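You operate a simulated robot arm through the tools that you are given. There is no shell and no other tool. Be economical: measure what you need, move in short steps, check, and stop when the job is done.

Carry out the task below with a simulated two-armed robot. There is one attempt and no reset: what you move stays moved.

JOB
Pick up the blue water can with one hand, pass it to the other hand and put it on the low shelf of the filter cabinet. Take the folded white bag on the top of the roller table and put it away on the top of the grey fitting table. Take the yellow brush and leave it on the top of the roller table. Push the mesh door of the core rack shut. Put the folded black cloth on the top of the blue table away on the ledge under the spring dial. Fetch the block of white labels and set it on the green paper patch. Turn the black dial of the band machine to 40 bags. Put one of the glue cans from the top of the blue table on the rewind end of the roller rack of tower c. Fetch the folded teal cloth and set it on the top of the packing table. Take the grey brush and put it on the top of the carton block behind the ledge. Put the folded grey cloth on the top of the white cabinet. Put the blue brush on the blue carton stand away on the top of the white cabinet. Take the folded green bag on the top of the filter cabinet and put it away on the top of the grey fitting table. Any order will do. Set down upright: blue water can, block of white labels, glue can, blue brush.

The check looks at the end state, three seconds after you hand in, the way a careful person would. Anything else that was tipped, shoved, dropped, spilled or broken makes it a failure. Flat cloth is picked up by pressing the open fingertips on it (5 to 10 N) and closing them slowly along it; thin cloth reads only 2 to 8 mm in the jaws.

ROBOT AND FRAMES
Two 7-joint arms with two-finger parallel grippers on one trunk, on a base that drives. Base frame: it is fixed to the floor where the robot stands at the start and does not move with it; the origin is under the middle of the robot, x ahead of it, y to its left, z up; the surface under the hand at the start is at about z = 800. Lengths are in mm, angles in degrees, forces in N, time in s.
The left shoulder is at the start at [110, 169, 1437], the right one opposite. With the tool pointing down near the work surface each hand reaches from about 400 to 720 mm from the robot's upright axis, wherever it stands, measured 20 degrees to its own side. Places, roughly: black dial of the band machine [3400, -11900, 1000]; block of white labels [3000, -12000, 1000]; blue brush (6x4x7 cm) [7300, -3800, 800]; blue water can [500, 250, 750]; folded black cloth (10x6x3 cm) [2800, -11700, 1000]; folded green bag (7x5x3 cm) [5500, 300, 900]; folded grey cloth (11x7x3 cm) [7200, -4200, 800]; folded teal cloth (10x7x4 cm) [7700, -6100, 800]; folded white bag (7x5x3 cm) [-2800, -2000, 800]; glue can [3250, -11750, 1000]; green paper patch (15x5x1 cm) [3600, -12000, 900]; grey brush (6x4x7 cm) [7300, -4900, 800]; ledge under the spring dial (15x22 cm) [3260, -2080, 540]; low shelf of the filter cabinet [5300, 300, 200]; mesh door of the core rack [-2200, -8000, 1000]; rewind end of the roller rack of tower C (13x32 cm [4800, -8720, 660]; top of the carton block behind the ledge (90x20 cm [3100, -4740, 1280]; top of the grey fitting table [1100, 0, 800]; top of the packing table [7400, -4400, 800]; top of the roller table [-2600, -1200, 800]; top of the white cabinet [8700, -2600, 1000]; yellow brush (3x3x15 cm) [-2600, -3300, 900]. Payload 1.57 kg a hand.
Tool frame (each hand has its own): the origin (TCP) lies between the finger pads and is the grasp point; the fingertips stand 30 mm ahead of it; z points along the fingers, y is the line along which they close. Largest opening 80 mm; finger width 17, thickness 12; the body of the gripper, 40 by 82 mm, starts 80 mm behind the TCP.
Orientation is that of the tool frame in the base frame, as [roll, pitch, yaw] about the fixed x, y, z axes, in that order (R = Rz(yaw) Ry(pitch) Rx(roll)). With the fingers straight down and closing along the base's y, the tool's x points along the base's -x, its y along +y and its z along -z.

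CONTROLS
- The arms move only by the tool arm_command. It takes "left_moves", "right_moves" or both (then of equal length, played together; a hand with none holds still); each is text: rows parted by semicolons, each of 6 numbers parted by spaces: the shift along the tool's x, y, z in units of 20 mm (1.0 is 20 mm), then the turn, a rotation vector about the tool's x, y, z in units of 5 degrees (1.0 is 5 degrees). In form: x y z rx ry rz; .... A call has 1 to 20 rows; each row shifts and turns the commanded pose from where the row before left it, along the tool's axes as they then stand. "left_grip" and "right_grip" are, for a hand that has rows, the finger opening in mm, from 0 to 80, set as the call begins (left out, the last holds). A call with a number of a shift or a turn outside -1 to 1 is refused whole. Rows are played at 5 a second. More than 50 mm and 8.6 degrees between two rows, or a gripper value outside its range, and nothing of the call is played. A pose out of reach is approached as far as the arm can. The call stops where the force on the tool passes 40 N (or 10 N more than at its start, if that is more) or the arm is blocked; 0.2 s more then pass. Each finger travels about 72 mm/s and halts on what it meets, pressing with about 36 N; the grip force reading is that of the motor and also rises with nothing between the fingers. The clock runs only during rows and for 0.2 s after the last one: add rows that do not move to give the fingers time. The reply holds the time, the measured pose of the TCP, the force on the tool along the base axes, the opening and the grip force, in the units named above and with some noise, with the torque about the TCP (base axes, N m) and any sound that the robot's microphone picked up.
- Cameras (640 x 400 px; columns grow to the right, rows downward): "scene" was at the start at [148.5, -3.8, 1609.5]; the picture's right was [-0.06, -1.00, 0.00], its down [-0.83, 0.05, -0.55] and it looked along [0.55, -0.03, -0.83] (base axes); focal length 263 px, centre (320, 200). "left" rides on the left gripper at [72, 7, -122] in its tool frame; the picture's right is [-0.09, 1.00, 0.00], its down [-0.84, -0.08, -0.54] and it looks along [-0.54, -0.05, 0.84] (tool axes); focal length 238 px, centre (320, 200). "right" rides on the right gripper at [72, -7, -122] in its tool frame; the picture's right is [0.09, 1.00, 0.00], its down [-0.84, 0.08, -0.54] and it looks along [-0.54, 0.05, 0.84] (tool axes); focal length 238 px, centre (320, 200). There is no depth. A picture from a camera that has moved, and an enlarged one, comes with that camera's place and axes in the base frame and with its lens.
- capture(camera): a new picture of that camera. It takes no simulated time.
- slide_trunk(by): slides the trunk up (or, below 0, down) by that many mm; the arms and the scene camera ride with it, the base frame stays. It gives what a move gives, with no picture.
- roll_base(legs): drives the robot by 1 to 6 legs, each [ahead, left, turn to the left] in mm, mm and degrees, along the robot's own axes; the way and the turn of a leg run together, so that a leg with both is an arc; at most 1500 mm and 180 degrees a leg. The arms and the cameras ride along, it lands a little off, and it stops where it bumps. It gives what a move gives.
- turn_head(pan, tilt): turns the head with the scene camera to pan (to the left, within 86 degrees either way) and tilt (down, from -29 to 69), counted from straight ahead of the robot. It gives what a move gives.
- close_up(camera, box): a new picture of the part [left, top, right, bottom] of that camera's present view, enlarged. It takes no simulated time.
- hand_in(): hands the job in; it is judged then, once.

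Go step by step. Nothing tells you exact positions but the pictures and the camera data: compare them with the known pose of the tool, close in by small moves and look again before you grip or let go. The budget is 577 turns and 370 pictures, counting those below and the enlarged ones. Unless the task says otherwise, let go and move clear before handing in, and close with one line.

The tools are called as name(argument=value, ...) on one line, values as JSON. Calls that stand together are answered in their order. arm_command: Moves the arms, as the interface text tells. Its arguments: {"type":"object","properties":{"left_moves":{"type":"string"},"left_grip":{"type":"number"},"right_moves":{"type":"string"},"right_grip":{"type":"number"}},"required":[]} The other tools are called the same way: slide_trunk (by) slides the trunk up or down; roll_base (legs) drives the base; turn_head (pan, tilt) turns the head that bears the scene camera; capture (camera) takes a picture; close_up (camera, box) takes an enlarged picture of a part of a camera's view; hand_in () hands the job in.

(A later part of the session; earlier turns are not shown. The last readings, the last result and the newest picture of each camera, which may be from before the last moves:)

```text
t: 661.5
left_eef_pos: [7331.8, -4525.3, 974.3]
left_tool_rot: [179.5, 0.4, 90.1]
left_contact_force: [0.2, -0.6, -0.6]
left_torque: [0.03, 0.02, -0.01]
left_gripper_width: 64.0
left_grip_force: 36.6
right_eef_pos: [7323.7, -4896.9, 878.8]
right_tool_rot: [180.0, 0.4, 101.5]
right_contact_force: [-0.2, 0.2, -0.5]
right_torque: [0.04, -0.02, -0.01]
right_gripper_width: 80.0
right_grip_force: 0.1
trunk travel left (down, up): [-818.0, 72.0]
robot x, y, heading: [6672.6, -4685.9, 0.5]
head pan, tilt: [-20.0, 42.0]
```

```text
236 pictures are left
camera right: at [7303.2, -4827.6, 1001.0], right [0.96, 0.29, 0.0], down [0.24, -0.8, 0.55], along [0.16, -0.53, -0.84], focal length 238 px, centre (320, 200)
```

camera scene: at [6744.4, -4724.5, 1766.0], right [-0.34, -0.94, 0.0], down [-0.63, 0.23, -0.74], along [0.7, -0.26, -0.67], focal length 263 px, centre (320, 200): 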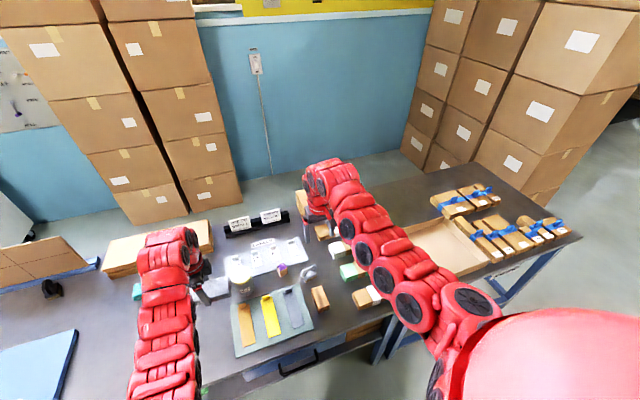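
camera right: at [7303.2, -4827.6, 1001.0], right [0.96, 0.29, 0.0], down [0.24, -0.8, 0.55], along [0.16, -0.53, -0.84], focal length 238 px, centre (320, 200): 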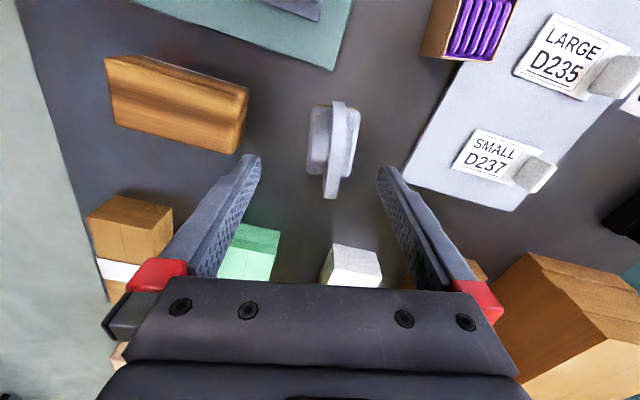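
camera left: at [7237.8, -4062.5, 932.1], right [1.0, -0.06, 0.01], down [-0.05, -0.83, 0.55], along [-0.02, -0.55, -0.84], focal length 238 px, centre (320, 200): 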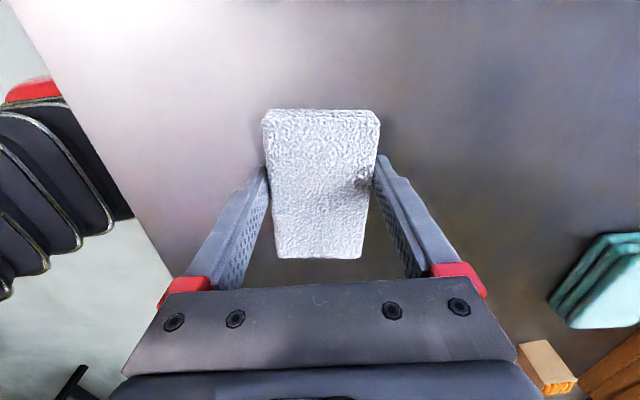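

roll_base(legs=[[12, 0, 0]])

slide_trunk(by=-46)

capture(camera="right")

```text
t: 662.3
left_eef_pos: [7341.5, -4523.1, 976.2]
left_tool_rot: [179.4, 0.5, 90.1]
left_contact_force: [-0.4, -0.2, -0.5]
left_torque: [0.0, -0.01, 0.02]
left_gripper_width: 63.8
left_grip_force: 36.1
right_eef_pos: [7335.5, -4894.8, 880.2]
right_tool_rot: [179.8, 0.5, 101.4]
right_contact_force: [-0.2, -0.4, 0.8]
right_torque: [-0.01, -0.04, -0.03]
right_gripper_width: 80.3
right_grip_force: 0.0
trunk travel left (down, up): [-818.0, 72.0]
robot x, y, heading: [6685.6, -4682.2, 0.2]
head pan, tilt: [-20.0, 42.0]
```

```text
t: 663.2
left_eef_pos: [7343.2, -4523.4, 927.1]
left_tool_rot: [179.4, 0.5, 90.1]
left_contact_force: [0.5, -0.5, -1.0]
left_torque: [0.0, -0.04, 0.0]
left_gripper_width: 64.0
left_grip_force: 35.9
right_eef_pos: [7336.2, -4896.1, 833.1]
right_tool_rot: [180.0, 0.5, 101.6]
right_contact_force: [-0.2, -0.4, 0.5]
right_torque: [-0.01, -0.01, 0.01]
right_gripper_width: 80.1
right_grip_force: 0.0
trunk travel left (down, up): [-772.0, 118.0]
robot x, y, heading: [6685.4, -4680.4, 0.2]
head pan, tilt: [-20.0, 42.0]
```

```text
235 pictures are left
camera right: at [7315.4, -4827.3, 954.7], right [0.96, 0.29, 0.0], down [0.24, -0.8, 0.55], along [0.16, -0.53, -0.84], focal length 238 px, centre (320, 200)
```

right: 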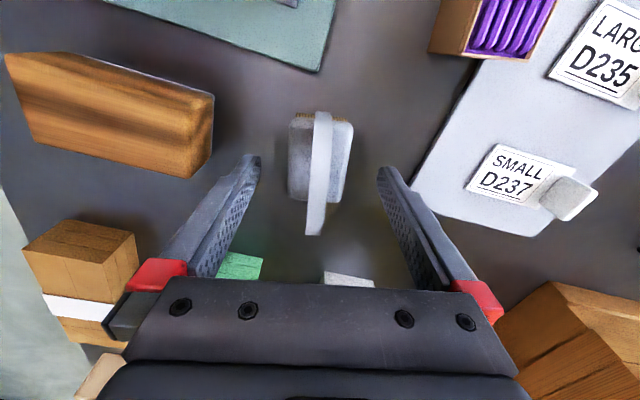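

slide_trunk(by=-6)

arm_command(right_moves="0 0 0 0 0 0;0 0 0 0 0 0;0 0 0 0 0 0;0 0 0 0 0 0", right_grip=10)

slide_trunk(by=120)

capture(camera="right")

```text
t: 663.7
left_eef_pos: [7343.4, -4523.9, 921.5]
left_tool_rot: [179.5, 0.5, 90.1]
left_contact_force: [-0.1, -0.3, 0.4]
left_torque: [0.01, 0.0, -0.01]
left_gripper_width: 63.7
left_grip_force: 35.9
right_eef_pos: [7337.1, -4894.7, 827.0]
right_tool_rot: [179.9, 0.4, 101.4]
right_contact_force: [0.5, 1.1, -0.7]
right_torque: [0.02, -0.01, 0.0]
right_gripper_width: 80.1
right_grip_force: 0.0
trunk travel left (down, up): [-766.0, 124.0]
robot x, y, heading: [6684.7, -4678.4, 0.3]
head pan, tilt: [-20.0, 42.0]
```

```text
t: 664.7
left_eef_pos: [7343.1, -4523.6, 921.8]
left_tool_rot: [179.6, 0.6, 90.1]
left_contact_force: [0.4, 0.0, 0.3]
left_torque: [0.02, -0.02, 0.01]
left_gripper_width: 63.9
left_grip_force: 36.3
right_eef_pos: [7336.1, -4895.6, 826.9]
right_tool_rot: [180.0, 0.5, 101.6]
right_contact_force: [-0.8, -0.2, -0.2]
right_torque: [-0.01, 0.0, 0.04]
right_gripper_width: 39.0
right_grip_force: 36.2
trunk travel left (down, up): [-766.0, 124.0]
robot x, y, heading: [6687.8, -4681.8, 0.4]
head pan, tilt: [-20.0, 42.0]
```

```text
t: 666.2
left_eef_pos: [7344.3, -4523.9, 1040.2]
left_tool_rot: [179.6, 0.6, 90.0]
left_contact_force: [0.8, 0.5, -0.4]
left_torque: [-0.02, -0.01, 0.04]
left_gripper_width: 63.8
left_grip_force: 35.7
right_eef_pos: [7336.4, -4896.2, 947.0]
right_tool_rot: [-180.0, 0.4, 101.5]
right_contact_force: [0.5, 0.3, -1.0]
right_torque: [-0.01, -0.01, 0.0]
right_gripper_width: 38.9
right_grip_force: 35.7
trunk travel left (down, up): [-886.0, 4.0]
robot x, y, heading: [6680.7, -4683.5, 0.3]
head pan, tilt: [-20.0, 42.0]
```

```text
234 pictures are left
camera right: at [7315.9, -4827.3, 1068.3], right [0.96, 0.29, 0.0], down [0.24, -0.8, 0.55], along [0.16, -0.53, -0.84], focal length 238 px, centre (320, 200)
```

right: 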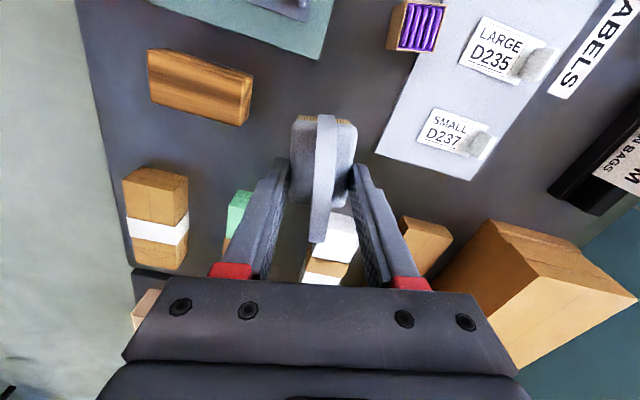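

Both items are held. I'll back away from the table and test how high the hands can go, since the carton block top is at z≈1280.

roll_base(legs=[[-480, 0, 0], [0, 950, 0]])

arm_command(right_moves="0 0 -1 0 0 0;0 0 -1 0 0 0;0 0 -1 0 0 0;0 0 -1 0 0 0;0 0 -1 0 0 0;0 0 -1 0 0 0;0 0 -1 0 0 0;0 0 -1 0 0 0;0 0 -1 0 0 0;0 0 -1 0 0 0;0 0.3 -1 0 0 0;0 0.3 -1 0 0 0;0 0.3 -1 0 0 0;0 0.3 -1 0 0 0;0 0.3 -1 0 0 0;0 0.3 -1 0 0 0;0 0.3 -1 0 0 0;0 0.3 -1 0 0 0;0 0.3 -1 0 0 0;0 0 -1 0 0 0", left_moves="0 0 -1 0 0 0;0 0 -1 0 0 0;0 0 -1 0 0 0;0 0 -1 0 0 0;0 0 -1 0 0 0;0 0 -1 0 0 0;0 0 -1 0 0 0;0 0 -1 0 0 0;0 0 -1 0 0 0;0 0 -1 0 0 0;0 0.3 -1 0 0 0;0 0.3 -1 0 0 0;0 0.3 -1 0 0 0;0 0.3 -1 0 0 0;0 0.3 -1 0 0 0;0 0 0 0 0 0;0 0 0 0 0 0;0 0 0 0 0 0;0 0 0 0 0 0;0 0 0 0 0 0")

```text
t: 673.7
left_eef_pos: [6853.3, -3564.0, 1041.7]
left_tool_rot: [179.6, 0.5, 90.3]
left_contact_force: [0.5, 0.0, -0.6]
left_torque: [0.01, -0.01, 0.01]
left_gripper_width: 63.9
left_grip_force: 36.3
right_eef_pos: [6847.6, -3936.2, 945.9]
right_tool_rot: [-180.0, 0.4, 101.8]
right_contact_force: [-1.1, -0.1, -0.4]
right_torque: [0.01, 0.03, 0.03]
right_gripper_width: 38.8
right_grip_force: 36.2
trunk travel left (down, up): [-886.0, 4.0]
robot x, y, heading: [6195.3, -3728.4, 0.5]
head pan, tilt: [-20.0, 42.0]
```

```text
t: 677.9
left_eef_pos: [6884.5, -3561.9, 1337.9]
left_tool_rot: [179.4, 0.3, 90.3]
left_contact_force: [0.5, 0.7, -1.1]
left_torque: [0.03, 0.02, 0.01]
left_gripper_width: 63.8
left_grip_force: 35.5
left hand out of reach, approached as far as the arm can: row 15
right_eef_pos: [6842.4, -3924.5, 1186.5]
right_tool_rot: [179.7, 0.6, 101.7]
right_contact_force: [0.2, 0.6, 0.0]
right_torque: [0.01, -0.02, -0.03]
right_gripper_width: 38.9
right_grip_force: 35.6
right hand out of reach, approached as far as the arm can: row 12, 13, 14, 15, 16, 17, 18, 19, 20
trunk travel left (down, up): [-886.0, 4.0]
robot x, y, heading: [6199.1, -3724.9, 0.3]
head pan, tilt: [-20.0, 42.0]
```

The left reaches z≈1338; the right only 1186 at this extension. I'll try extending the right further forward before raising.

arm_command(right_moves="-0.3 1 0.3 0 0 0;-0.3 1 0 0 0 0;-0.3 1 0 0 0 0;-0.3 1 0 0 0 0;0 0 -1 0 0 0;0 0 -1 0 0 0;0 0 -1 0 0 0;0 0 -1 0 0 0;0 0 -1 0 0 0;0 0 -1 0 0 0;0 0 -1 0 0 0")

```text
t: 680.3
left_eef_pos: [6884.3, -3560.5, 1338.0]
left_tool_rot: [179.5, 0.4, 90.4]
left_contact_force: [0.7, -0.1, -1.3]
left_torque: [-0.01, 0.02, -0.03]
left_gripper_width: 64.0
left_grip_force: 36.2
right_eef_pos: [6844.7, -3934.6, 1185.6]
right_tool_rot: [179.8, 0.6, 101.6]
right_contact_force: [0.0, 1.0, -1.0]
right_torque: [-0.01, 0.04, 0.02]
right_gripper_width: 39.2
right_grip_force: 36.0
right hand out of reach, approached as far as the arm can: row 1, 2, 3, 4, 5, 6, 7, 8, 9, 10, 11
trunk travel left (down, up): [-886.0, 4.0]
robot x, y, heading: [6196.6, -3727.1, 0.4]
head pan, tilt: [-20.0, 42.0]
```

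Likely a wrist-orientation limit. I'll lower the right hand and rotate it round so its camera faces outward, as the left one does.

arm_command(right_moves="0 0 1 0 0 0;0 0 1 0 0 0;0 0 1 0 0 0;0 0 1 0 0 0;0 0 1 0 0 0;0 0 1 0 0 0;0 0 1 0 0 0;0 0 1 0 0 0;0 0 0 0 0 -1;0 0 0 0 0 -1;0 0 0 0 0 -1;0 0 0 0 0 -1;0 0 0 0 0 -1;0 0 0 0 0 -1;0 0 0 0 0 -1;0 0 0 0 0 -1;0 0 0 0 0 -1;0 0 0 0 0 -1;0 0 0 0 0 -1;0 0 0 0 0 -1")

arm_command(right_moves="0 0 0 0 0 -1;0 0 0 0 0 -1;0 0 0 0 0 -1;0 0 0 0 0 -1;-1 0 0 0 0 0;-1 0 0 0 0 0;-1 0.5 0 0 0 0;0 0.5 0 0 0 0;0 0 0 0 0 -1;0 0 0 0 0 -1;0 0 0 0 0 -1;0 0 0 0 0 -1;0 0 0 0 0 -1;0 0 0 0 0 -1;0 0 0 0 0 -1;0 0 0 0 0 -1;0 0 0 0 0 -1;0 0 0 0 0 -1")

```text
t: 684.5
left_eef_pos: [6885.5, -3559.9, 1338.2]
left_tool_rot: [179.4, 0.5, 90.4]
left_contact_force: [-0.3, -0.5, -1.4]
left_torque: [0.01, -0.01, 0.02]
left_gripper_width: 63.7
left_grip_force: 36.1
right_eef_pos: [6843.5, -3934.7, 1024.5]
right_tool_rot: [-179.6, 0.2, 161.8]
right_contact_force: [-0.1, 1.1, -1.3]
right_torque: [0.01, -0.01, 0.02]
right_gripper_width: 38.9
right_grip_force: 36.2
trunk travel left (down, up): [-886.0, 4.0]
robot x, y, heading: [6197.0, -3727.8, 0.7]
head pan, tilt: [-20.0, 42.0]
```

```text
t: 688.3
left_eef_pos: [6884.2, -3560.4, 1337.0]
left_tool_rot: [179.4, 0.5, 90.2]
left_contact_force: [0.2, -0.4, -0.1]
left_torque: [0.02, -0.02, -0.01]
left_gripper_width: 63.6
left_grip_force: 35.7
right_eef_pos: [6825.9, -3872.6, 1026.7]
right_tool_rot: [-178.7, 0.5, -166.7]
right_contact_force: [0.3, 0.0, -0.3]
right_torque: [-0.07, 0.04, 0.0]
right_gripper_width: 39.2
right_grip_force: 35.7
right hand out of reach, approached as far as the arm can: row 5, 6, 7, 9, 10, 11, 12, 13, 14, 15, 16, 17, 18
trunk travel left (down, up): [-886.0, 4.0]
robot x, y, heading: [6195.8, -3730.6, 0.3]
head pan, tilt: [-20.0, 42.0]
```

arm_command(right_moves="0 0 0 0 0 1;0 0 0 0 0 1;0 0 0 0 0 1;0 0 1 0 0 0;0 0 1 0 0 0;0 0 1 0 0 0;0 0 1 0 0 0;0 0 1 0 0 0;0 0 1 0 0 0;-1 0 0 0 0 0;-1 0 0 0 0 0;-1 0 0 0 0 0;-1 0 0 0 0 0")

turn_head(pan=0, tilt=30)

capture(camera="scene")

```text
t: 691.1
left_eef_pos: [6884.8, -3560.1, 1337.0]
left_tool_rot: [179.4, 0.5, 90.3]
left_contact_force: [-0.3, 0.5, -1.0]
left_torque: [0.0, -0.03, 0.05]
left_gripper_width: 63.7
left_grip_force: 35.8
right_eef_pos: [6845.8, -3886.1, 911.8]
right_tool_rot: [-178.8, 0.8, 178.3]
right_contact_force: [1.1, 0.3, -1.1]
right_torque: [-0.01, 0.0, 0.05]
right_gripper_width: 38.9
right_grip_force: 35.6
right hand out of reach, approached as far as the arm can: row 10, 11, 12, 13
trunk travel left (down, up): [-886.0, 4.0]
robot x, y, heading: [6193.5, -3723.0, 0.6]
head pan, tilt: [-20.0, 42.0]
```

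```text
t: 691.9
left_eef_pos: [6884.6, -3560.7, 1338.0]
left_tool_rot: [179.6, 0.5, 90.2]
left_contact_force: [-0.4, 0.6, -0.9]
left_torque: [0.02, 0.01, 0.02]
left_gripper_width: 63.7
left_grip_force: 36.5
right_eef_pos: [6845.1, -3887.7, 911.5]
right_tool_rot: [-178.7, 0.7, 178.3]
right_contact_force: [1.0, -0.2, -0.9]
right_torque: [-0.01, 0.01, 0.01]
right_gripper_width: 39.0
right_grip_force: 36.2
trunk travel left (down, up): [-886.0, 4.0]
robot x, y, heading: [6194.6, -3723.4, 0.6]
head pan, tilt: [0.0, 30.0]
```

```text
233 pictures are left
camera scene: at [6364.8, -3723.0, 1782.3], right [0.01, -1.0, 0.0], down [-0.5, 0.0, -0.87], along [0.87, 0.01, -0.5], focal length 263 px, centre (320, 200)
```

scene: 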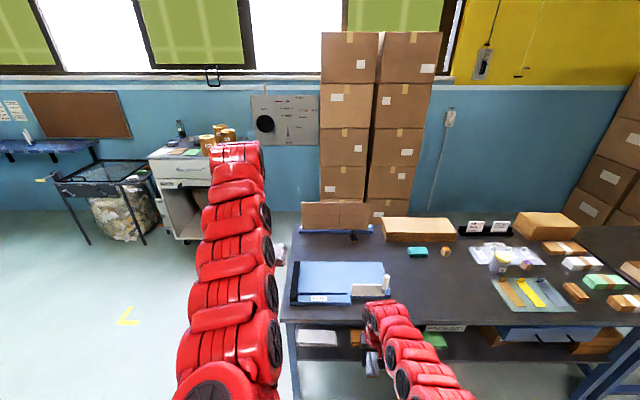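

I suspect rotations failed because the commanded position was out of reach. I'll first pull the command back into reach, raise a little, and then rotate.

arm_command(right_moves="1 0 0 0 0 0;1 0 0 0 0 0;1 0 0 0 0 0;1 0 0 0 0 0;0 0 -1 0 0 0;0 0 -1 0 0 0;0 0 -1 0 0 0;0 0 -1 0 0 0;0 0 0 0 0 -1;0 0 0 0 0 -1;0 0 0 0 0 -1;0 0 0 0 0 -1;0 0 0 0 0 -1;0 0 0 0 0 -1")

```text
t: 694.9
left_eef_pos: [6884.3, -3559.8, 1338.4]
left_tool_rot: [179.3, 0.5, 90.2]
left_contact_force: [0.2, -0.1, -0.7]
left_torque: [0.03, 0.03, -0.03]
left_gripper_width: 63.7
left_grip_force: 35.9
right_eef_pos: [6802.3, -3878.5, 968.4]
right_tool_rot: [-178.8, 0.6, 178.2]
right_contact_force: [-0.5, 0.3, -1.3]
right_torque: [-0.01, -0.05, 0.01]
right_gripper_width: 39.2
right_grip_force: 36.2
right hand out of reach, approached as far as the arm can: row 4, 5, 6, 7, 8, 9, 10, 11, 12, 13, 14
trunk travel left (down, up): [-886.0, 4.0]
robot x, y, heading: [6193.8, -3725.0, 0.4]
head pan, tilt: [0.0, 30.0]
```

arm_command(right_moves="-1 0 1 0 0 0;-0.5 0 1 0 0 0;0 -0.5 1 0 0 0;0 -0.5 1 0 0 0;0 -0.5 1 0 0 0;0 -0.5 1 0 0 0;0.5 -0.5 1 0 0 0;1 -0.5 0 0 0 0;1 -0.5 0 0 0 0;1 -0.5 0 0 0 0;1 -0.5 0 0 0 0;1 -0.5 0 0 0 0;1 0 0 0 0 0;1 0 0 0 0 0")

capture(camera="scene")

```text
t: 697.9
left_eef_pos: [6882.9, -3560.1, 1338.4]
left_tool_rot: [179.4, 0.3, 90.3]
left_contact_force: [0.0, -0.3, -0.7]
left_torque: [-0.03, -0.01, 0.02]
left_gripper_width: 63.8
left_grip_force: 36.3
right_eef_pos: [6661.4, -3973.8, 842.6]
right_tool_rot: [-178.8, 0.7, 178.2]
right_contact_force: [0.6, 0.1, 0.4]
right_torque: [0.02, -0.04, 0.03]
right_gripper_width: 38.9
right_grip_force: 36.3
right hand out of reach, approached as far as the arm can: row 5, 6, 7
trunk travel left (down, up): [-886.0, 4.0]
robot x, y, heading: [6196.1, -3723.6, 0.6]
head pan, tilt: [0.0, 30.0]
```

```text
232 pictures are left
camera scene: at [6363.4, -3723.5, 1782.5], right [0.01, -1.0, 0.0], down [-0.5, 0.0, -0.87], along [0.87, 0.01, -0.5], focal length 263 px, centre (320, 200)
```

scene: 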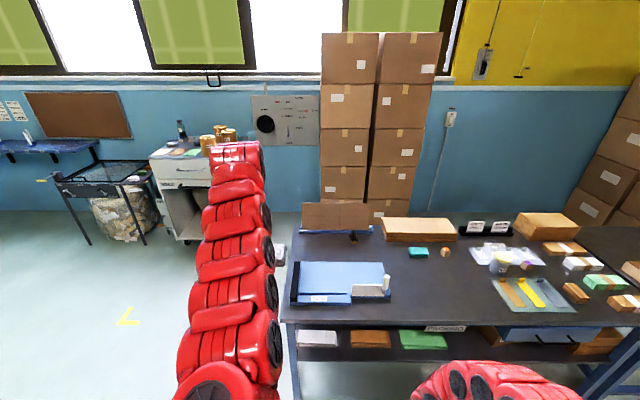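

Now the right hand is in a comfortable zone. Rotating here with the camera going outward.

arm_command(right_moves="-1 0 0 0 0 0;-1 0 0 0 0 0;0 0 0 0 0 -1;0 0 0 0 0 -1;0 0 0 0 0 -1;0 0 0 0 0 -1;0 0 0 0 0 -1;0 0 0 0 0 -1;0 0 0 0 0 -1;0 0 0 0 0 -1;0 0 0 0 0 -1;0 0 0 0 0 -1;0 0 0 0 0 -1;0 0 0 0 0 -1;0 0 0 0 0 -1;0 0 0 0 0 -1;0 0 0 0 0 -1;0 0 0 0 0 -1;0 0 0 0 0 -1;0 0 0 0 0 -1")

```text
t: 702.1
left_eef_pos: [6884.1, -3560.7, 1338.8]
left_tool_rot: [179.5, 0.4, 90.3]
left_contact_force: [0.1, 0.4, 0.0]
left_torque: [0.0, -0.01, -0.01]
left_gripper_width: 64.1
left_grip_force: 35.7
right_eef_pos: [6686.7, -3930.0, 865.9]
right_tool_rot: [-176.4, -0.3, -147.8]
right_contact_force: [-0.6, -0.2, -1.0]
right_torque: [0.01, -0.03, 0.01]
right_gripper_width: 39.0
right_grip_force: 35.9
right hand out of reach, approached as far as the arm can: row 7, 8, 9, 10, 11, 12, 13, 14, 15, 16, 17, 18, 19, 20
trunk travel left (down, up): [-886.0, 4.0]
robot x, y, heading: [6195.1, -3720.4, 0.2]
head pan, tilt: [0.0, 30.0]
```

The wrist stops near there. I'll try the other orientation again but with the hand more outward while raising.

arm_command(right_moves="0 0 0 0 0 1;0 0 0 0 0 1;0 0 0 0 0 1;0 0 0 0 0 1;0 0 0 0 0 1;0 0 0 0 0 1;0 0 0 0 0 1;0 0 0 0 0 1;0 0 0 0 0 1;0 0 0 0 0 1;0 0 0 0 0 1;0 0 0 0 0 1;0 0 0 0 0 1;0 0 0 0 0 1;0 0 0 0 0 1;0 0 0 0 0 1;0 0 0 0 0 1;0 0 0 0 0 1;0 0 0 0 0 1;0 0 0 0 0 1")

arm_command(right_moves="-1 0 -1 0 0 0.5;-1 0 -1 0 0 0.5;-1 0.3 -1 0 0 0.5;-1 0.3 -1 0 0 0.5;-1 0.3 -1 0 0 0;-1 0.3 -1 0 0 0;-1 0.5 -1 0 0 0;0 0.5 -1 0 0 0;0 0.5 -1 0 0 0;0 0.5 -1 0 0 0;0 0.5 -1 0 0 0;0 0.5 -1 0 0 0;0 0.5 -1 0 0 0;0 0 -1 0 0 0;0 0 -1 0 0 0;0 0 -1 0 0 0;0 0 -1 0 0 0;0 0 -1 0 0 0;0 0 -1 0 0 0;0 0 -1 0 0 0")

```text
t: 706.3
left_eef_pos: [6883.6, -3561.3, 1337.9]
left_tool_rot: [179.4, 0.4, 90.3]
left_contact_force: [-0.5, -0.9, -0.8]
left_torque: [-0.02, -0.03, 0.01]
left_gripper_width: 64.0
left_grip_force: 36.1
right_eef_pos: [6687.2, -3931.5, 865.1]
right_tool_rot: [179.7, 3.6, 112.1]
right_contact_force: [0.0, 1.1, -1.1]
right_torque: [-0.01, 0.02, 0.02]
right_gripper_width: 39.0
right_grip_force: 35.4
trunk travel left (down, up): [-886.0, 4.0]
robot x, y, heading: [6194.8, -3724.0, 0.7]
head pan, tilt: [0.0, 30.0]
```

```text
t: 710.5
left_eef_pos: [6883.4, -3560.5, 1337.0]
left_tool_rot: [179.4, 0.5, 90.3]
left_contact_force: [0.6, 0.2, -0.7]
left_torque: [-0.03, 0.07, 0.02]
left_gripper_width: 63.7
left_grip_force: 36.0
right_eef_pos: [6834.6, -4030.0, 1201.8]
right_tool_rot: [179.1, 3.5, 102.3]
right_contact_force: [-0.7, -0.7, -0.8]
right_torque: [-0.04, 0.02, 0.03]
right_gripper_width: 39.4
right_grip_force: 35.9
right hand out of reach, approached as far as the arm can: row 1, 2, 3, 4, 5, 6, 19, 20
trunk travel left (down, up): [-886.0, 4.0]
robot x, y, heading: [6196.2, -3725.1, 0.3]
head pan, tilt: [0.0, 30.0]
```

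arm_command(right_moves="-0.2 1 0 0 0 0;-0.2 1 0 0 0 0;-0.2 1 -0.5 0 0 0;0 0.5 -1 0 0 0;0 0.5 -1 0 0 0;0 0.3 -1 0 0 0;0 0 -1 0 0 0;0 0 -1 0 0 0;0 0 -1 0 0 0;0 0 -1 0 0 0")

```text
t: 712.7
left_eef_pos: [6885.0, -3561.2, 1337.9]
left_tool_rot: [179.5, 0.4, 90.3]
left_contact_force: [0.0, -1.0, -0.4]
left_torque: [-0.01, -0.02, -0.01]
left_gripper_width: 63.6
left_grip_force: 36.2
right_eef_pos: [6841.3, -4011.1, 1204.3]
right_tool_rot: [178.8, 3.7, 102.1]
right_contact_force: [0.3, 0.7, -1.4]
right_torque: [0.01, -0.02, 0.03]
right_gripper_width: 38.9
right_grip_force: 35.4
right hand out of reach, approached as far as the arm can: row 1, 2, 3, 4, 5, 6, 7, 8, 9, 10
trunk travel left (down, up): [-886.0, 4.0]
robot x, y, heading: [6199.5, -3724.1, 0.7]
head pan, tilt: [0.0, 30.0]
```

The right arm can't get high enough in this orientation. I'll carry both items to the white cabinet first, and later swap the brush to the left hand at the packing table's north end. Driving back west in reverse.

roll_base(legs=[[0, 0, -0.6], [-1490, 0, 0], [-1490, 0, 0], [-1490, 0, 0], [-1490, 0, 0], [-450, 0, 0]])

roll_base(legs=[[0, 1200, 0], [0, 980, 0]])

```text
t: 744.0
left_eef_pos: [417.3, -3513.9, 1337.1]
left_tool_rot: [179.4, 0.4, 87.5]
left_contact_force: [-0.2, 0.2, -1.0]
left_torque: [-0.03, 0.02, -0.01]
left_gripper_width: 63.7
left_grip_force: 36.6
right_eef_pos: [353.1, -3963.8, 1202.9]
right_tool_rot: [178.9, 3.7, 99.3]
right_contact_force: [1.0, -0.1, -0.6]
right_torque: [0.02, 0.0, -0.01]
right_gripper_width: 38.8
right_grip_force: 36.1
trunk travel left (down, up): [-886.0, 4.0]
robot x, y, heading: [-278.5, -3644.4, -2.4]
head pan, tilt: [0.0, 30.0]
```

```text
t: 755.0
left_eef_pos: [503.5, -1285.2, 1337.9]
left_tool_rot: [179.5, 0.4, 88.1]
left_contact_force: [-0.1, -0.1, 0.0]
left_torque: [0.01, -0.03, 0.01]
left_gripper_width: 63.8
left_grip_force: 36.4
right_eef_pos: [444.2, -1734.2, 1203.9]
right_tool_rot: [178.8, 3.8, 100.0]
right_contact_force: [-0.5, -0.5, -0.6]
right_torque: [-0.03, 0.0, 0.04]
right_gripper_width: 39.1
right_grip_force: 36.0
trunk travel left (down, up): [-886.0, 4.0]
robot x, y, heading: [-189.6, -1420.2, -1.7]
head pan, tilt: [0.0, 30.0]
```

roll_base(legs=[[0, -110, 1.7], [1490, 0, 0], [1490, 0, 0], [1490, 0, 0], [1200, 0, 0]])

```text
t: 772.6
left_eef_pos: [3864.9, -1496.2, 1339.0]
left_tool_rot: [179.3, 0.4, 86.7]
left_contact_force: [-1.2, 0.0, -0.3]
left_torque: [0.02, 0.0, 0.01]
left_gripper_width: 63.8
left_grip_force: 35.8
right_eef_pos: [3791.2, -1938.6, 1198.3]
right_tool_rot: [179.9, 2.6, 99.3]
right_contact_force: [-0.1, 0.0, -0.6]
right_torque: [0.02, -0.01, 0.0]
right_gripper_width: 39.0
right_grip_force: 36.3
trunk travel left (down, up): [-886.0, 4.0]
robot x, y, heading: [3168.8, -1620.5, -2.7]
head pan, tilt: [0.0, 30.0]
stopped in leg 4: the force on the tool passed its limit at 98 N (the readings are from after the stop); the commanded pose is now the measured one
```

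The right hand bumped into something on the machine line (its hand is far to the right). Looking at what and whether anything moved.

capture(camera="right")

turn_head(pan=-35, tilt=30)

capture(camera="scene")

```text
231 pictures are left
camera right: at [3772.1, -1864.9, 1316.8], right [0.97, 0.25, 0.0], down [0.21, -0.79, 0.58], along [0.14, -0.56, -0.81], focal length 238 px, centre (320, 200)
```

right: 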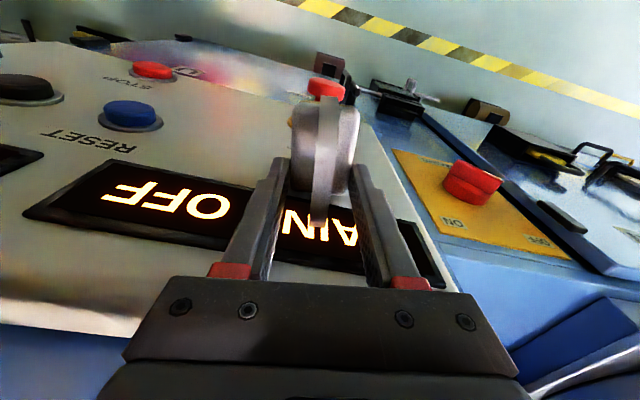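

```text
t: 773.7
left_eef_pos: [3864.3, -1496.3, 1339.4]
left_tool_rot: [179.3, 0.5, 86.8]
left_contact_force: [0.0, -0.4, -0.1]
left_torque: [0.0, -0.04, 0.0]
left_gripper_width: 64.0
left_grip_force: 36.0
right_eef_pos: [3792.0, -1938.6, 1198.7]
right_tool_rot: [180.0, 2.6, 99.3]
right_contact_force: [0.0, -0.4, -0.7]
right_torque: [-0.02, -0.02, 0.0]
right_gripper_width: 38.9
right_grip_force: 35.5
trunk travel left (down, up): [-886.0, 4.0]
robot x, y, heading: [3171.3, -1619.6, -3.0]
head pan, tilt: [-35.0, 30.0]
```

```text
230 pictures are left
camera scene: at [3317.1, -1677.9, 1782.5], right [-0.61, -0.79, 0.0], down [-0.39, 0.31, -0.87], along [0.68, -0.53, -0.5], focal length 263 px, centre (320, 200)
```

scene: 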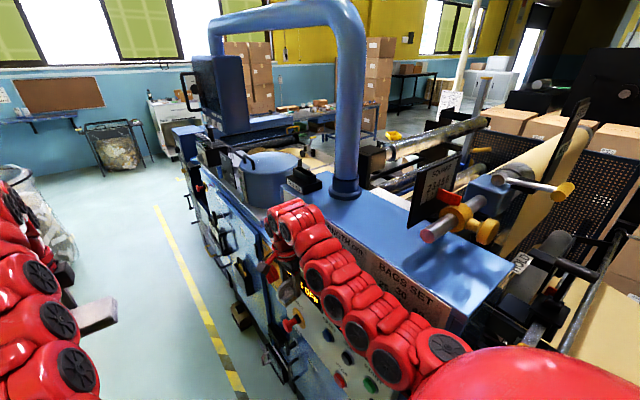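

The brush touched the machine's control panel (it reads MAIN OFF, as before). I'll reverse out the same way, then move away to the left, and check the panel.

roll_base(legs=[[-120, 0, 0], [0, 280, 2.8]])

capture(camera="right")

close_up(camera="scene", box=[200, 180, 460, 380])

```text
t: 776.4
left_eef_pos: [3749.1, -1180.5, 1338.5]
left_tool_rot: [179.3, 0.4, 89.6]
left_contact_force: [0.3, 0.7, -0.3]
left_torque: [0.06, -0.01, -0.02]
left_gripper_width: 63.8
left_grip_force: 36.1
right_eef_pos: [3696.5, -1626.5, 1195.4]
right_tool_rot: [-180.0, 2.6, 102.1]
right_contact_force: [-1.0, -0.3, -1.3]
right_torque: [0.03, 0.01, -0.01]
right_gripper_width: 39.0
right_grip_force: 35.7
trunk travel left (down, up): [-886.0, 4.0]
robot x, y, heading: [3058.6, -1335.3, -0.2]
head pan, tilt: [-35.0, 30.0]
```

```text
229 pictures are left
camera right: at [3674.0, -1553.4, 1315.6], right [0.95, 0.3, -0.01], down [0.25, -0.78, 0.58], along [0.17, -0.55, -0.82], focal length 238 px, centre (320, 200)
```

right: 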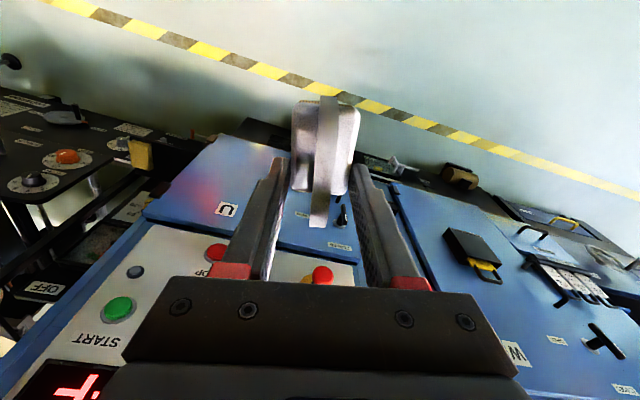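

```text
2.00 times, centred on (330, 280) of scene
camera zoom: at [3211.0, -1389.1, 1782.2], right [-0.58, -0.82, 0.0], down [-0.41, 0.29, -0.87], along [0.71, -0.5, -0.5], focal length 525 px, centre (300, 40)
```

zoom: 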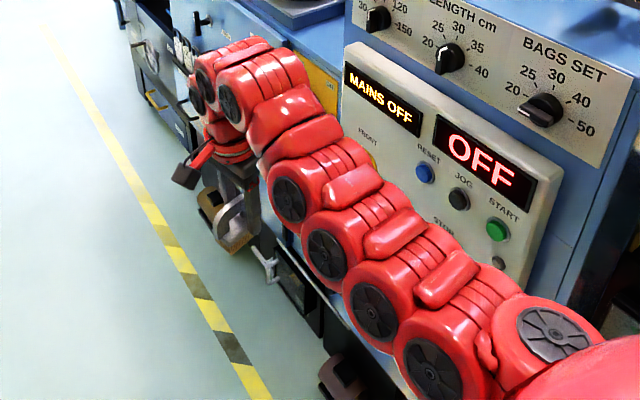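

The panel still reads "MAINS OFF / OFF". I'll bring the right hand lower and inward, then continue east keeping away from the machine.

arm_command(right_moves="0 0 1 0 0 0;0 0 1 0 0 0;0 0 1 0 0 0;0 0 1 0 0 0;0 0 1 0 0 0;0 0 1 0 0 0;0 0 1 0 0 0;0 0 1 0 0 0;1 0 0 0 0 0;1 0 0 0 0 0;1 0 0 0 0 0;1 0 0 0 0 0;1 0 0 0 0 0;1 0 0 0 0 0")

roll_base(legs=[[1400, 0, 0.2], [900, 0, 0], [0, -180, 0], [1400, 0, 0]])

```text
t: 779.4
left_eef_pos: [3748.4, -1178.4, 1339.0]
left_tool_rot: [179.5, 0.5, 89.7]
left_contact_force: [1.4, -0.2, -1.1]
left_torque: [0.03, -0.01, -0.01]
left_gripper_width: 63.8
left_grip_force: 36.2
right_eef_pos: [3672.6, -1513.8, 1032.5]
right_tool_rot: [-179.9, 2.7, 102.0]
right_contact_force: [0.3, 0.5, -0.7]
right_torque: [0.01, -0.02, -0.02]
right_gripper_width: 38.9
right_grip_force: 35.8
trunk travel left (down, up): [-886.0, 4.0]
robot x, y, heading: [3059.3, -1331.2, 0.0]
head pan, tilt: [-35.0, 30.0]
```

```text
t: 798.4
left_eef_pos: [7449.3, -1445.6, 1337.3]
left_tool_rot: [179.4, 0.5, 86.9]
left_contact_force: [-0.2, 0.1, 0.3]
left_torque: [-0.01, -0.01, 0.01]
left_gripper_width: 63.9
left_grip_force: 35.6
right_eef_pos: [7358.1, -1775.3, 1032.4]
right_tool_rot: [179.9, 2.6, 99.4]
right_contact_force: [0.2, -0.4, -0.7]
right_torque: [-0.04, 0.01, 0.01]
right_gripper_width: 38.8
right_grip_force: 36.0
trunk travel left (down, up): [-886.0, 4.0]
robot x, y, heading: [6751.5, -1567.8, -2.8]
head pan, tilt: [-35.0, 30.0]
```

I'll swing the right hand far out to the right so it stays clear of the paper rolls, and approach the cabinet for the cloth.

arm_command(right_moves="-1 0 -0.3 0 0 0;-1 0 -0.3 0 0 0;-1 0 -0.3 0 0 0;-1 0 -0.3 0 0 0;-1 0 -0.3 0 0 0;-1 0 -0.3 0 0 0;-1 0 -0.3 0 0 0;-1 0 -0.3 0 0 0;-1 0 0 0 0 0;-1 0 0 0 0 0;-1 0 0 0 0 0;-1 0 0 0 0 0;-1 0 0 0 0 0;-1 0 0 0 0 0;-1 0 0 0 0 0")

roll_base(legs=[[550, -200, 2.8], [300, -830, 0]])

turn_head(pan=0, tilt=38)

capture(camera="scene")

```text
t: 801.6
left_eef_pos: [7447.3, -1444.1, 1339.1]
left_tool_rot: [179.4, 0.4, 86.9]
left_contact_force: [-0.7, 0.5, -0.5]
left_torque: [0.06, -0.03, 0.01]
left_gripper_width: 63.8
left_grip_force: 35.6
right_eef_pos: [7356.1, -2040.6, 1092.6]
right_tool_rot: [-180.0, 2.5, 99.3]
right_contact_force: [0.4, -0.4, -1.0]
right_torque: [-0.03, -0.03, -0.01]
right_gripper_width: 38.9
right_grip_force: 35.6
right hand out of reach, approached as far as the arm can: row 11, 12, 13, 14, 15
trunk travel left (down, up): [-886.0, 4.0]
robot x, y, heading: [6754.0, -1570.9, -2.8]
head pan, tilt: [-35.0, 30.0]
```

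```text
t: 809.2
left_eef_pos: [8291.3, -2456.6, 1338.6]
left_tool_rot: [179.3, 0.5, 89.8]
left_contact_force: [0.3, 0.4, -0.4]
left_torque: [0.0, -0.02, -0.01]
left_gripper_width: 64.0
left_grip_force: 35.8
right_eef_pos: [8226.7, -3055.9, 1093.0]
right_tool_rot: [180.0, 2.7, 102.2]
right_contact_force: [0.5, 0.5, -1.0]
right_torque: [-0.04, -0.02, -0.03]
right_gripper_width: 39.0
right_grip_force: 35.8
trunk travel left (down, up): [-886.0, 4.0]
robot x, y, heading: [7602.5, -2614.0, -0.0]
head pan, tilt: [-35.0, 30.0]
```

```text
t: 810.2
left_eef_pos: [8289.5, -2458.0, 1339.3]
left_tool_rot: [179.4, 0.5, 89.8]
left_contact_force: [0.2, -0.4, -0.8]
left_torque: [-0.02, 0.01, 0.03]
left_gripper_width: 63.6
left_grip_force: 35.8
right_eef_pos: [8225.9, -3057.1, 1091.6]
right_tool_rot: [-179.9, 2.8, 102.2]
right_contact_force: [-0.1, 0.2, 0.3]
right_torque: [-0.06, -0.02, -0.02]
right_gripper_width: 39.0
right_grip_force: 36.5
trunk travel left (down, up): [-886.0, 4.0]
robot x, y, heading: [7602.7, -2614.3, -0.2]
head pan, tilt: [0.0, 38.0]
```

```text
227 pictures are left
camera scene: at [7765.5, -2614.7, 1770.0], right [0.0, -1.0, 0.0], down [-0.62, 0.0, -0.79], along [0.79, 0.0, -0.62], focal length 263 px, centre (320, 200)
```

scene: 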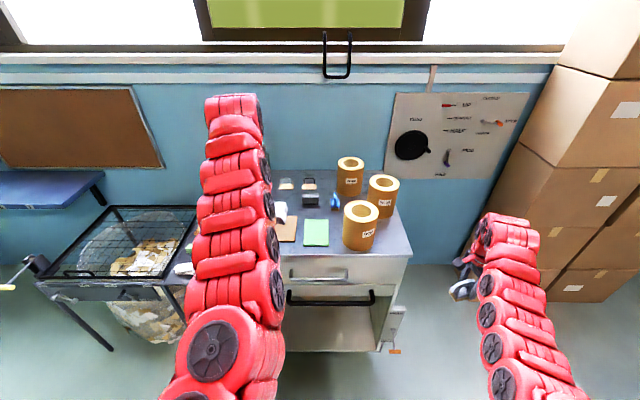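

Driving in so the cloth is above the free spot, then checking with the left camera.

roll_base(legs=[[450, -4, 0]])

capture(camera="left")

capture(camera="right")

```text
t: 813.0
left_eef_pos: [8744.0, -2464.4, 1340.6]
left_tool_rot: [179.4, 0.5, 89.6]
left_contact_force: [0.3, -0.5, 0.2]
left_torque: [-0.01, -0.02, -0.04]
left_gripper_width: 63.5
left_grip_force: 35.8
right_eef_pos: [8678.4, -3064.2, 1093.1]
right_tool_rot: [-180.0, 2.8, 102.0]
right_contact_force: [-0.7, -0.6, -0.3]
right_torque: [-0.02, -0.02, 0.02]
right_gripper_width: 39.1
right_grip_force: 36.1
trunk travel left (down, up): [-886.0, 4.0]
robot x, y, heading: [8053.6, -2620.2, -0.1]
head pan, tilt: [0.0, 38.0]
```

```text
226 pictures are left
camera left: at [8750.6, -2390.2, 1460.4], right [0.99, -0.1, 0.01], down [-0.09, -0.83, 0.55], along [-0.04, -0.55, -0.84], focal length 238 px, centre (320, 200)
```

left: 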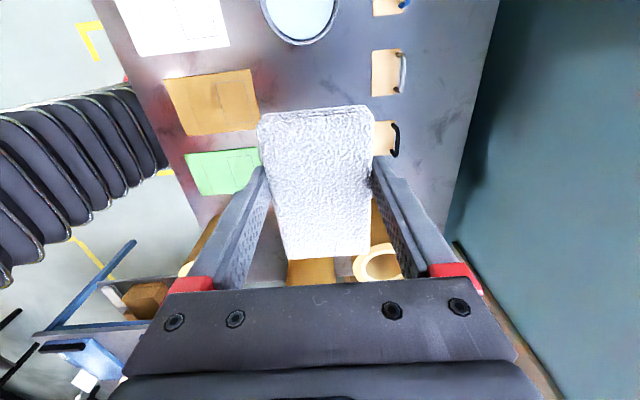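

```text
225 pictures are left
camera right: at [8655.4, -2990.5, 1211.7], right [0.95, 0.3, 0.0], down [0.24, -0.78, 0.58], along [0.17, -0.56, -0.81], focal length 238 px, centre (320, 200)
```

right: 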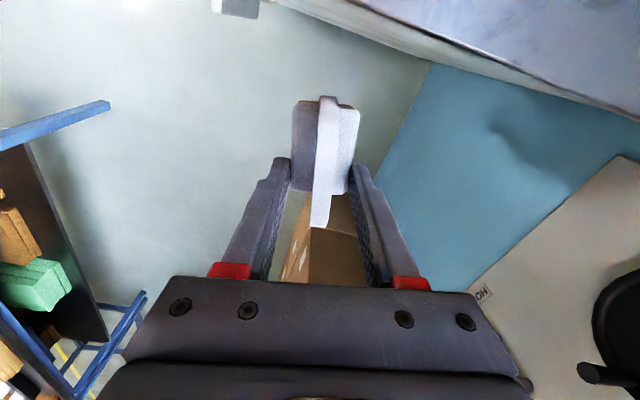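

close_up(camera="scene", box=[200, 130, 440, 300])

```text
2.35 times, centred on (320, 215) of scene
camera zoom: at [8217.8, -2619.8, 1770.2], right [0.0, -1.0, 0.0], down [-0.62, 0.0, -0.79], along [0.79, 0.0, -0.62], focal length 618 px, centre (320, 165)
```

zoom: 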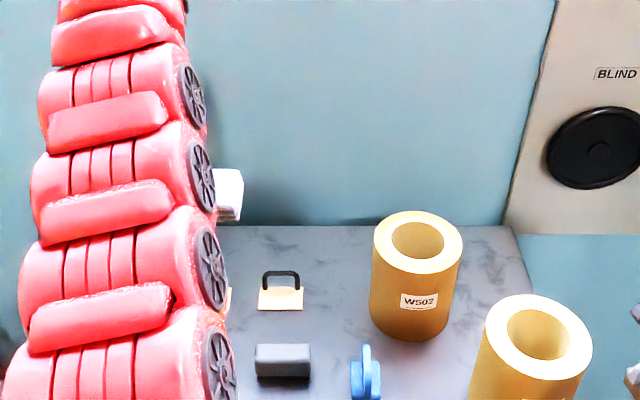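

The sponge's edge is at y≈-2529, the dish's at -2391: the cloth just fits between. Shifting 4 mm and descending.

arm_command(left_moves="0.2 0 1 0 0 0;0 0 1 0 0 0;0 0 1 0 0 0;0 0 1 0 0 0;0 0 1 0 0 0;0 0 1 0 0 0;0 0 1 0 0 0;0 0 1 0 0 0;0 0 1 0 0 0;0 0 1 0 0 0;0 0 1 0 0 0;0 0 1 0 0 0;0 0 1 0 0 0")

capture(camera="left")

```text
t: 815.8
left_eef_pos: [8747.5, -2463.7, 1080.4]
left_tool_rot: [179.2, 0.5, 89.7]
left_contact_force: [0.0, 0.9, 4.8]
left_torque: [-0.26, 0.12, 0.03]
left_gripper_width: 63.9
left_grip_force: 35.7
right_eef_pos: [8678.2, -3062.8, 1093.1]
right_tool_rot: [180.0, 2.8, 102.0]
right_contact_force: [0.4, 1.0, -0.8]
right_torque: [0.02, -0.02, 0.02]
right_gripper_width: 39.2
right_grip_force: 36.1
trunk travel left (down, up): [-886.0, 4.0]
robot x, y, heading: [8054.3, -2619.9, -0.2]
head pan, tilt: [0.0, 38.0]
```

```text
223 pictures are left
camera left: at [8754.0, -2389.1, 1201.5], right [0.99, -0.1, 0.01], down [-0.09, -0.83, 0.55], along [-0.04, -0.55, -0.84], focal length 238 px, centre (320, 200)
```

left: 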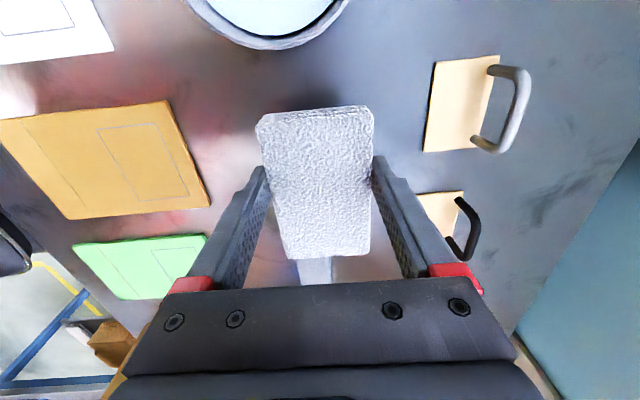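

There's slight contact at the cloth's far edge (the sponge). Raising a bit and shifting 10 mm toward the dish.

arm_command(left_moves="0 0 -0.5 0 0 0;0.55 0 0 0 0 0;0 0 0.5 0 0 0;0 0 0.3 0 0 0;0 0 0 0 0 0")

capture(camera="left")

```text
t: 817.0
left_eef_pos: [8748.5, -2451.8, 1072.8]
left_tool_rot: [179.4, 0.4, 89.7]
left_contact_force: [0.1, -0.2, -0.7]
left_torque: [0.06, -0.01, -0.01]
left_gripper_width: 64.0
left_grip_force: 36.3
right_eef_pos: [8679.0, -3063.8, 1091.9]
right_tool_rot: [-179.9, 2.7, 102.0]
right_contact_force: [0.0, 0.9, -0.2]
right_torque: [0.0, 0.02, 0.02]
right_gripper_width: 39.1
right_grip_force: 35.9
trunk travel left (down, up): [-886.0, 4.0]
robot x, y, heading: [8051.9, -2620.4, -0.1]
head pan, tilt: [0.0, 38.0]
```

```text
222 pictures are left
camera left: at [8754.2, -2377.0, 1193.5], right [0.99, -0.1, 0.01], down [-0.09, -0.83, 0.55], along [-0.05, -0.55, -0.84], focal length 238 px, centre (320, 200)
```

left: 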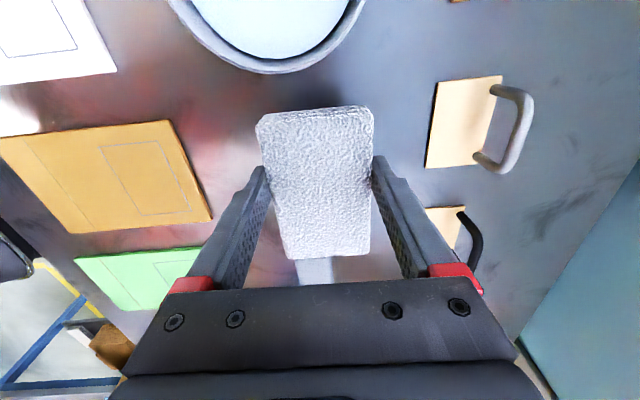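

Contact gone; the gap to the dish is about 14 mm. Descending to touchdown.

arm_command(left_moves="0 0 0.8 0 0 0;0 0 0.7 0 0 0;0 0 0.2 0 0 0;0 0 0 0 0 0")

arm_command(left_moves="0 0 0.15 0 0 0;0 0 0.15 0 0 0;0 0 0 0 0 0")

```text
t: 818.0
left_eef_pos: [8747.8, -2452.0, 1037.1]
left_tool_rot: [179.4, 0.4, 89.6]
left_contact_force: [-0.8, -0.6, 0.3]
left_torque: [-0.01, 0.0, -0.02]
left_gripper_width: 63.9
left_grip_force: 36.2
right_eef_pos: [8678.6, -3064.0, 1092.3]
right_tool_rot: [-179.9, 2.7, 102.0]
right_contact_force: [0.6, 0.9, -0.5]
right_torque: [0.02, 0.03, 0.04]
right_gripper_width: 39.1
right_grip_force: 36.4
trunk travel left (down, up): [-886.0, 4.0]
robot x, y, heading: [8055.3, -2620.9, -0.4]
head pan, tilt: [0.0, 38.0]
```

```text
t: 818.8
left_eef_pos: [8748.3, -2452.7, 1033.0]
left_tool_rot: [179.4, 0.5, 89.5]
left_contact_force: [0.2, -0.4, 2.2]
left_torque: [-0.14, 0.05, 0.04]
left_gripper_width: 63.9
left_grip_force: 36.0
right_eef_pos: [8678.4, -3064.8, 1092.0]
right_tool_rot: [-179.8, 2.7, 102.0]
right_contact_force: [0.9, 0.2, -1.1]
right_torque: [-0.01, 0.03, 0.0]
right_gripper_width: 39.1
right_grip_force: 36.7
trunk travel left (down, up): [-886.0, 4.0]
robot x, y, heading: [8052.2, -2622.4, -0.3]
head pan, tilt: [0.0, 38.0]
```

Touchdown. Releasing and rising.

arm_command(left_moves="0 0 0.05 0 0 0;0 0 0 0 0 0;0 0 0 0 0 0", left_grip=80)

arm_command(left_moves="0 0 -0.5 0 0 0;0 0 -1 0 0 0;0 0 -1 0 0 0;0 0 -1 0 0 0;0 0 -1 0 0 0;0 0 -1 0 0 0;0 0 -1 0 0 0;0 0 -1 0 0 0;0 0 -1 0 0 0;0 0 -1 0 0 0;0 0 -1 0 0 0")

capture(camera="left")

```text
t: 819.6
left_eef_pos: [8747.1, -2451.8, 1031.1]
left_tool_rot: [179.4, 0.5, 89.5]
left_contact_force: [0.0, -0.5, -0.3]
left_torque: [0.03, 0.01, 0.0]
left_gripper_width: 80.1
left_grip_force: 0.0
right_eef_pos: [8679.1, -3063.6, 1092.3]
right_tool_rot: [-180.0, 2.7, 102.0]
right_contact_force: [0.3, 0.3, -0.5]
right_torque: [-0.03, -0.03, 0.0]
right_gripper_width: 39.0
right_grip_force: 35.8
trunk travel left (down, up): [-886.0, 4.0]
robot x, y, heading: [8054.6, -2619.7, -0.0]
head pan, tilt: [0.0, 38.0]
```

```text
t: 822.0
left_eef_pos: [8747.0, -2451.2, 1241.7]
left_tool_rot: [179.3, 0.5, 89.5]
left_contact_force: [-0.1, -0.1, 0.2]
left_torque: [0.01, -0.01, 0.02]
left_gripper_width: 80.0
left_grip_force: 0.1
right_eef_pos: [8678.2, -3064.2, 1092.4]
right_tool_rot: [-180.0, 2.6, 102.0]
right_contact_force: [0.1, 0.1, -1.9]
right_torque: [0.0, 0.01, 0.01]
right_gripper_width: 38.9
right_grip_force: 36.3
trunk travel left (down, up): [-886.0, 4.0]
robot x, y, heading: [8055.2, -2620.8, -0.2]
head pan, tilt: [0.0, 38.0]
```

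```text
221 pictures are left
camera left: at [8753.5, -2377.4, 1362.1], right [0.99, -0.1, 0.01], down [-0.09, -0.83, 0.55], along [-0.04, -0.55, -0.84], focal length 238 px, centre (320, 200)
```

left: 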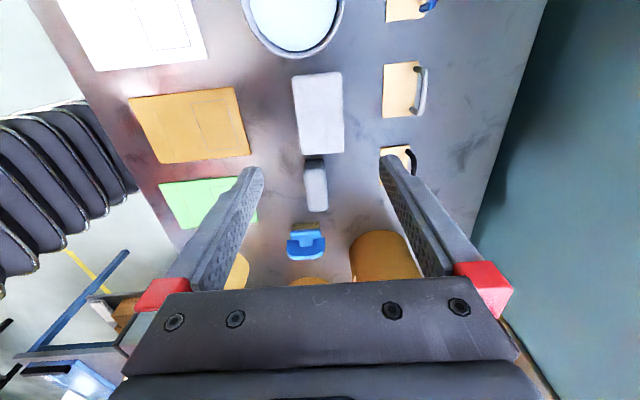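

The cloth is placed. Next I'll swap the brush to the left hand at the packing table's north end: back off, bring the right hand in, and turn to face -y.

roll_base(legs=[[-450, 0, 0]])

arm_command(right_moves="1 0 0 0 0 0;1 0 0 0 0 0;1 0 0 0 0 0;1 0 0 0 0 0;1 0 0 0 0 0;1 0 0 0 0 0;1 0 0 0 0 0;1 0 0 0 0 0;1 0 0 0 0 0;1 0 0 0 0 0;1 0 0 0 0 0;0 0 1 0 0 0")

roll_base(legs=[[0, 0, -90], [430, 125, 0]])

capture(camera="right")

```text
t: 824.7
left_eef_pos: [8298.5, -2446.9, 1240.1]
left_tool_rot: [179.5, 0.5, 90.1]
left_contact_force: [-0.1, -0.2, -0.2]
left_torque: [0.01, 0.01, 0.0]
left_gripper_width: 80.0
left_grip_force: 0.0
right_eef_pos: [8235.4, -3060.4, 1091.6]
right_tool_rot: [-179.9, 2.6, 102.4]
right_contact_force: [0.1, -0.2, -0.5]
right_torque: [-0.02, 0.02, -0.01]
right_gripper_width: 39.0
right_grip_force: 36.1
trunk travel left (down, up): [-886.0, 4.0]
robot x, y, heading: [7606.5, -2621.9, 0.3]
head pan, tilt: [0.0, 38.0]
```

```text
t: 827.3
left_eef_pos: [8298.0, -2447.1, 1239.5]
left_tool_rot: [179.4, 0.4, 89.9]
left_contact_force: [0.7, -0.2, 0.2]
left_torque: [-0.01, 0.0, 0.04]
left_gripper_width: 80.0
left_grip_force: 0.1
right_eef_pos: [8186.6, -2846.4, 1063.5]
right_tool_rot: [-179.8, 2.7, 102.4]
right_contact_force: [0.3, 0.6, -1.0]
right_torque: [0.0, -0.01, 0.0]
right_gripper_width: 39.1
right_grip_force: 36.1
trunk travel left (down, up): [-886.0, 4.0]
robot x, y, heading: [7604.6, -2621.0, 0.1]
head pan, tilt: [0.0, 38.0]
```

```text
t: 833.9
left_eef_pos: [7889.3, -3742.7, 1241.3]
left_tool_rot: [179.4, 0.5, -0.8]
left_contact_force: [0.6, 0.3, -0.4]
left_torque: [0.0, -0.01, 0.03]
left_gripper_width: 80.1
left_grip_force: 0.1
right_eef_pos: [7491.7, -3626.7, 1063.8]
right_tool_rot: [179.9, 2.7, 11.6]
right_contact_force: [0.6, -0.7, -1.1]
right_torque: [-0.03, -0.01, 0.03]
right_gripper_width: 39.0
right_grip_force: 36.0
trunk travel left (down, up): [-886.0, 4.0]
robot x, y, heading: [7724.4, -3052.6, -90.6]
head pan, tilt: [0.0, 38.0]
```

```text
220 pictures are left
camera right: at [7566.7, -3605.1, 1182.3], right [0.29, -0.96, 0.0], down [-0.78, -0.24, 0.58], along [-0.56, -0.17, -0.81], focal length 238 px, centre (320, 200)
```

right: 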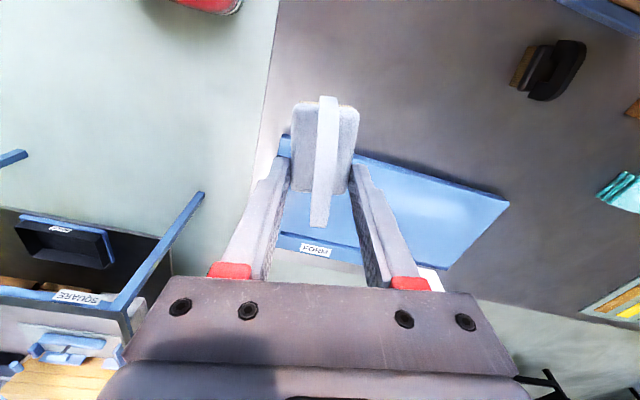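

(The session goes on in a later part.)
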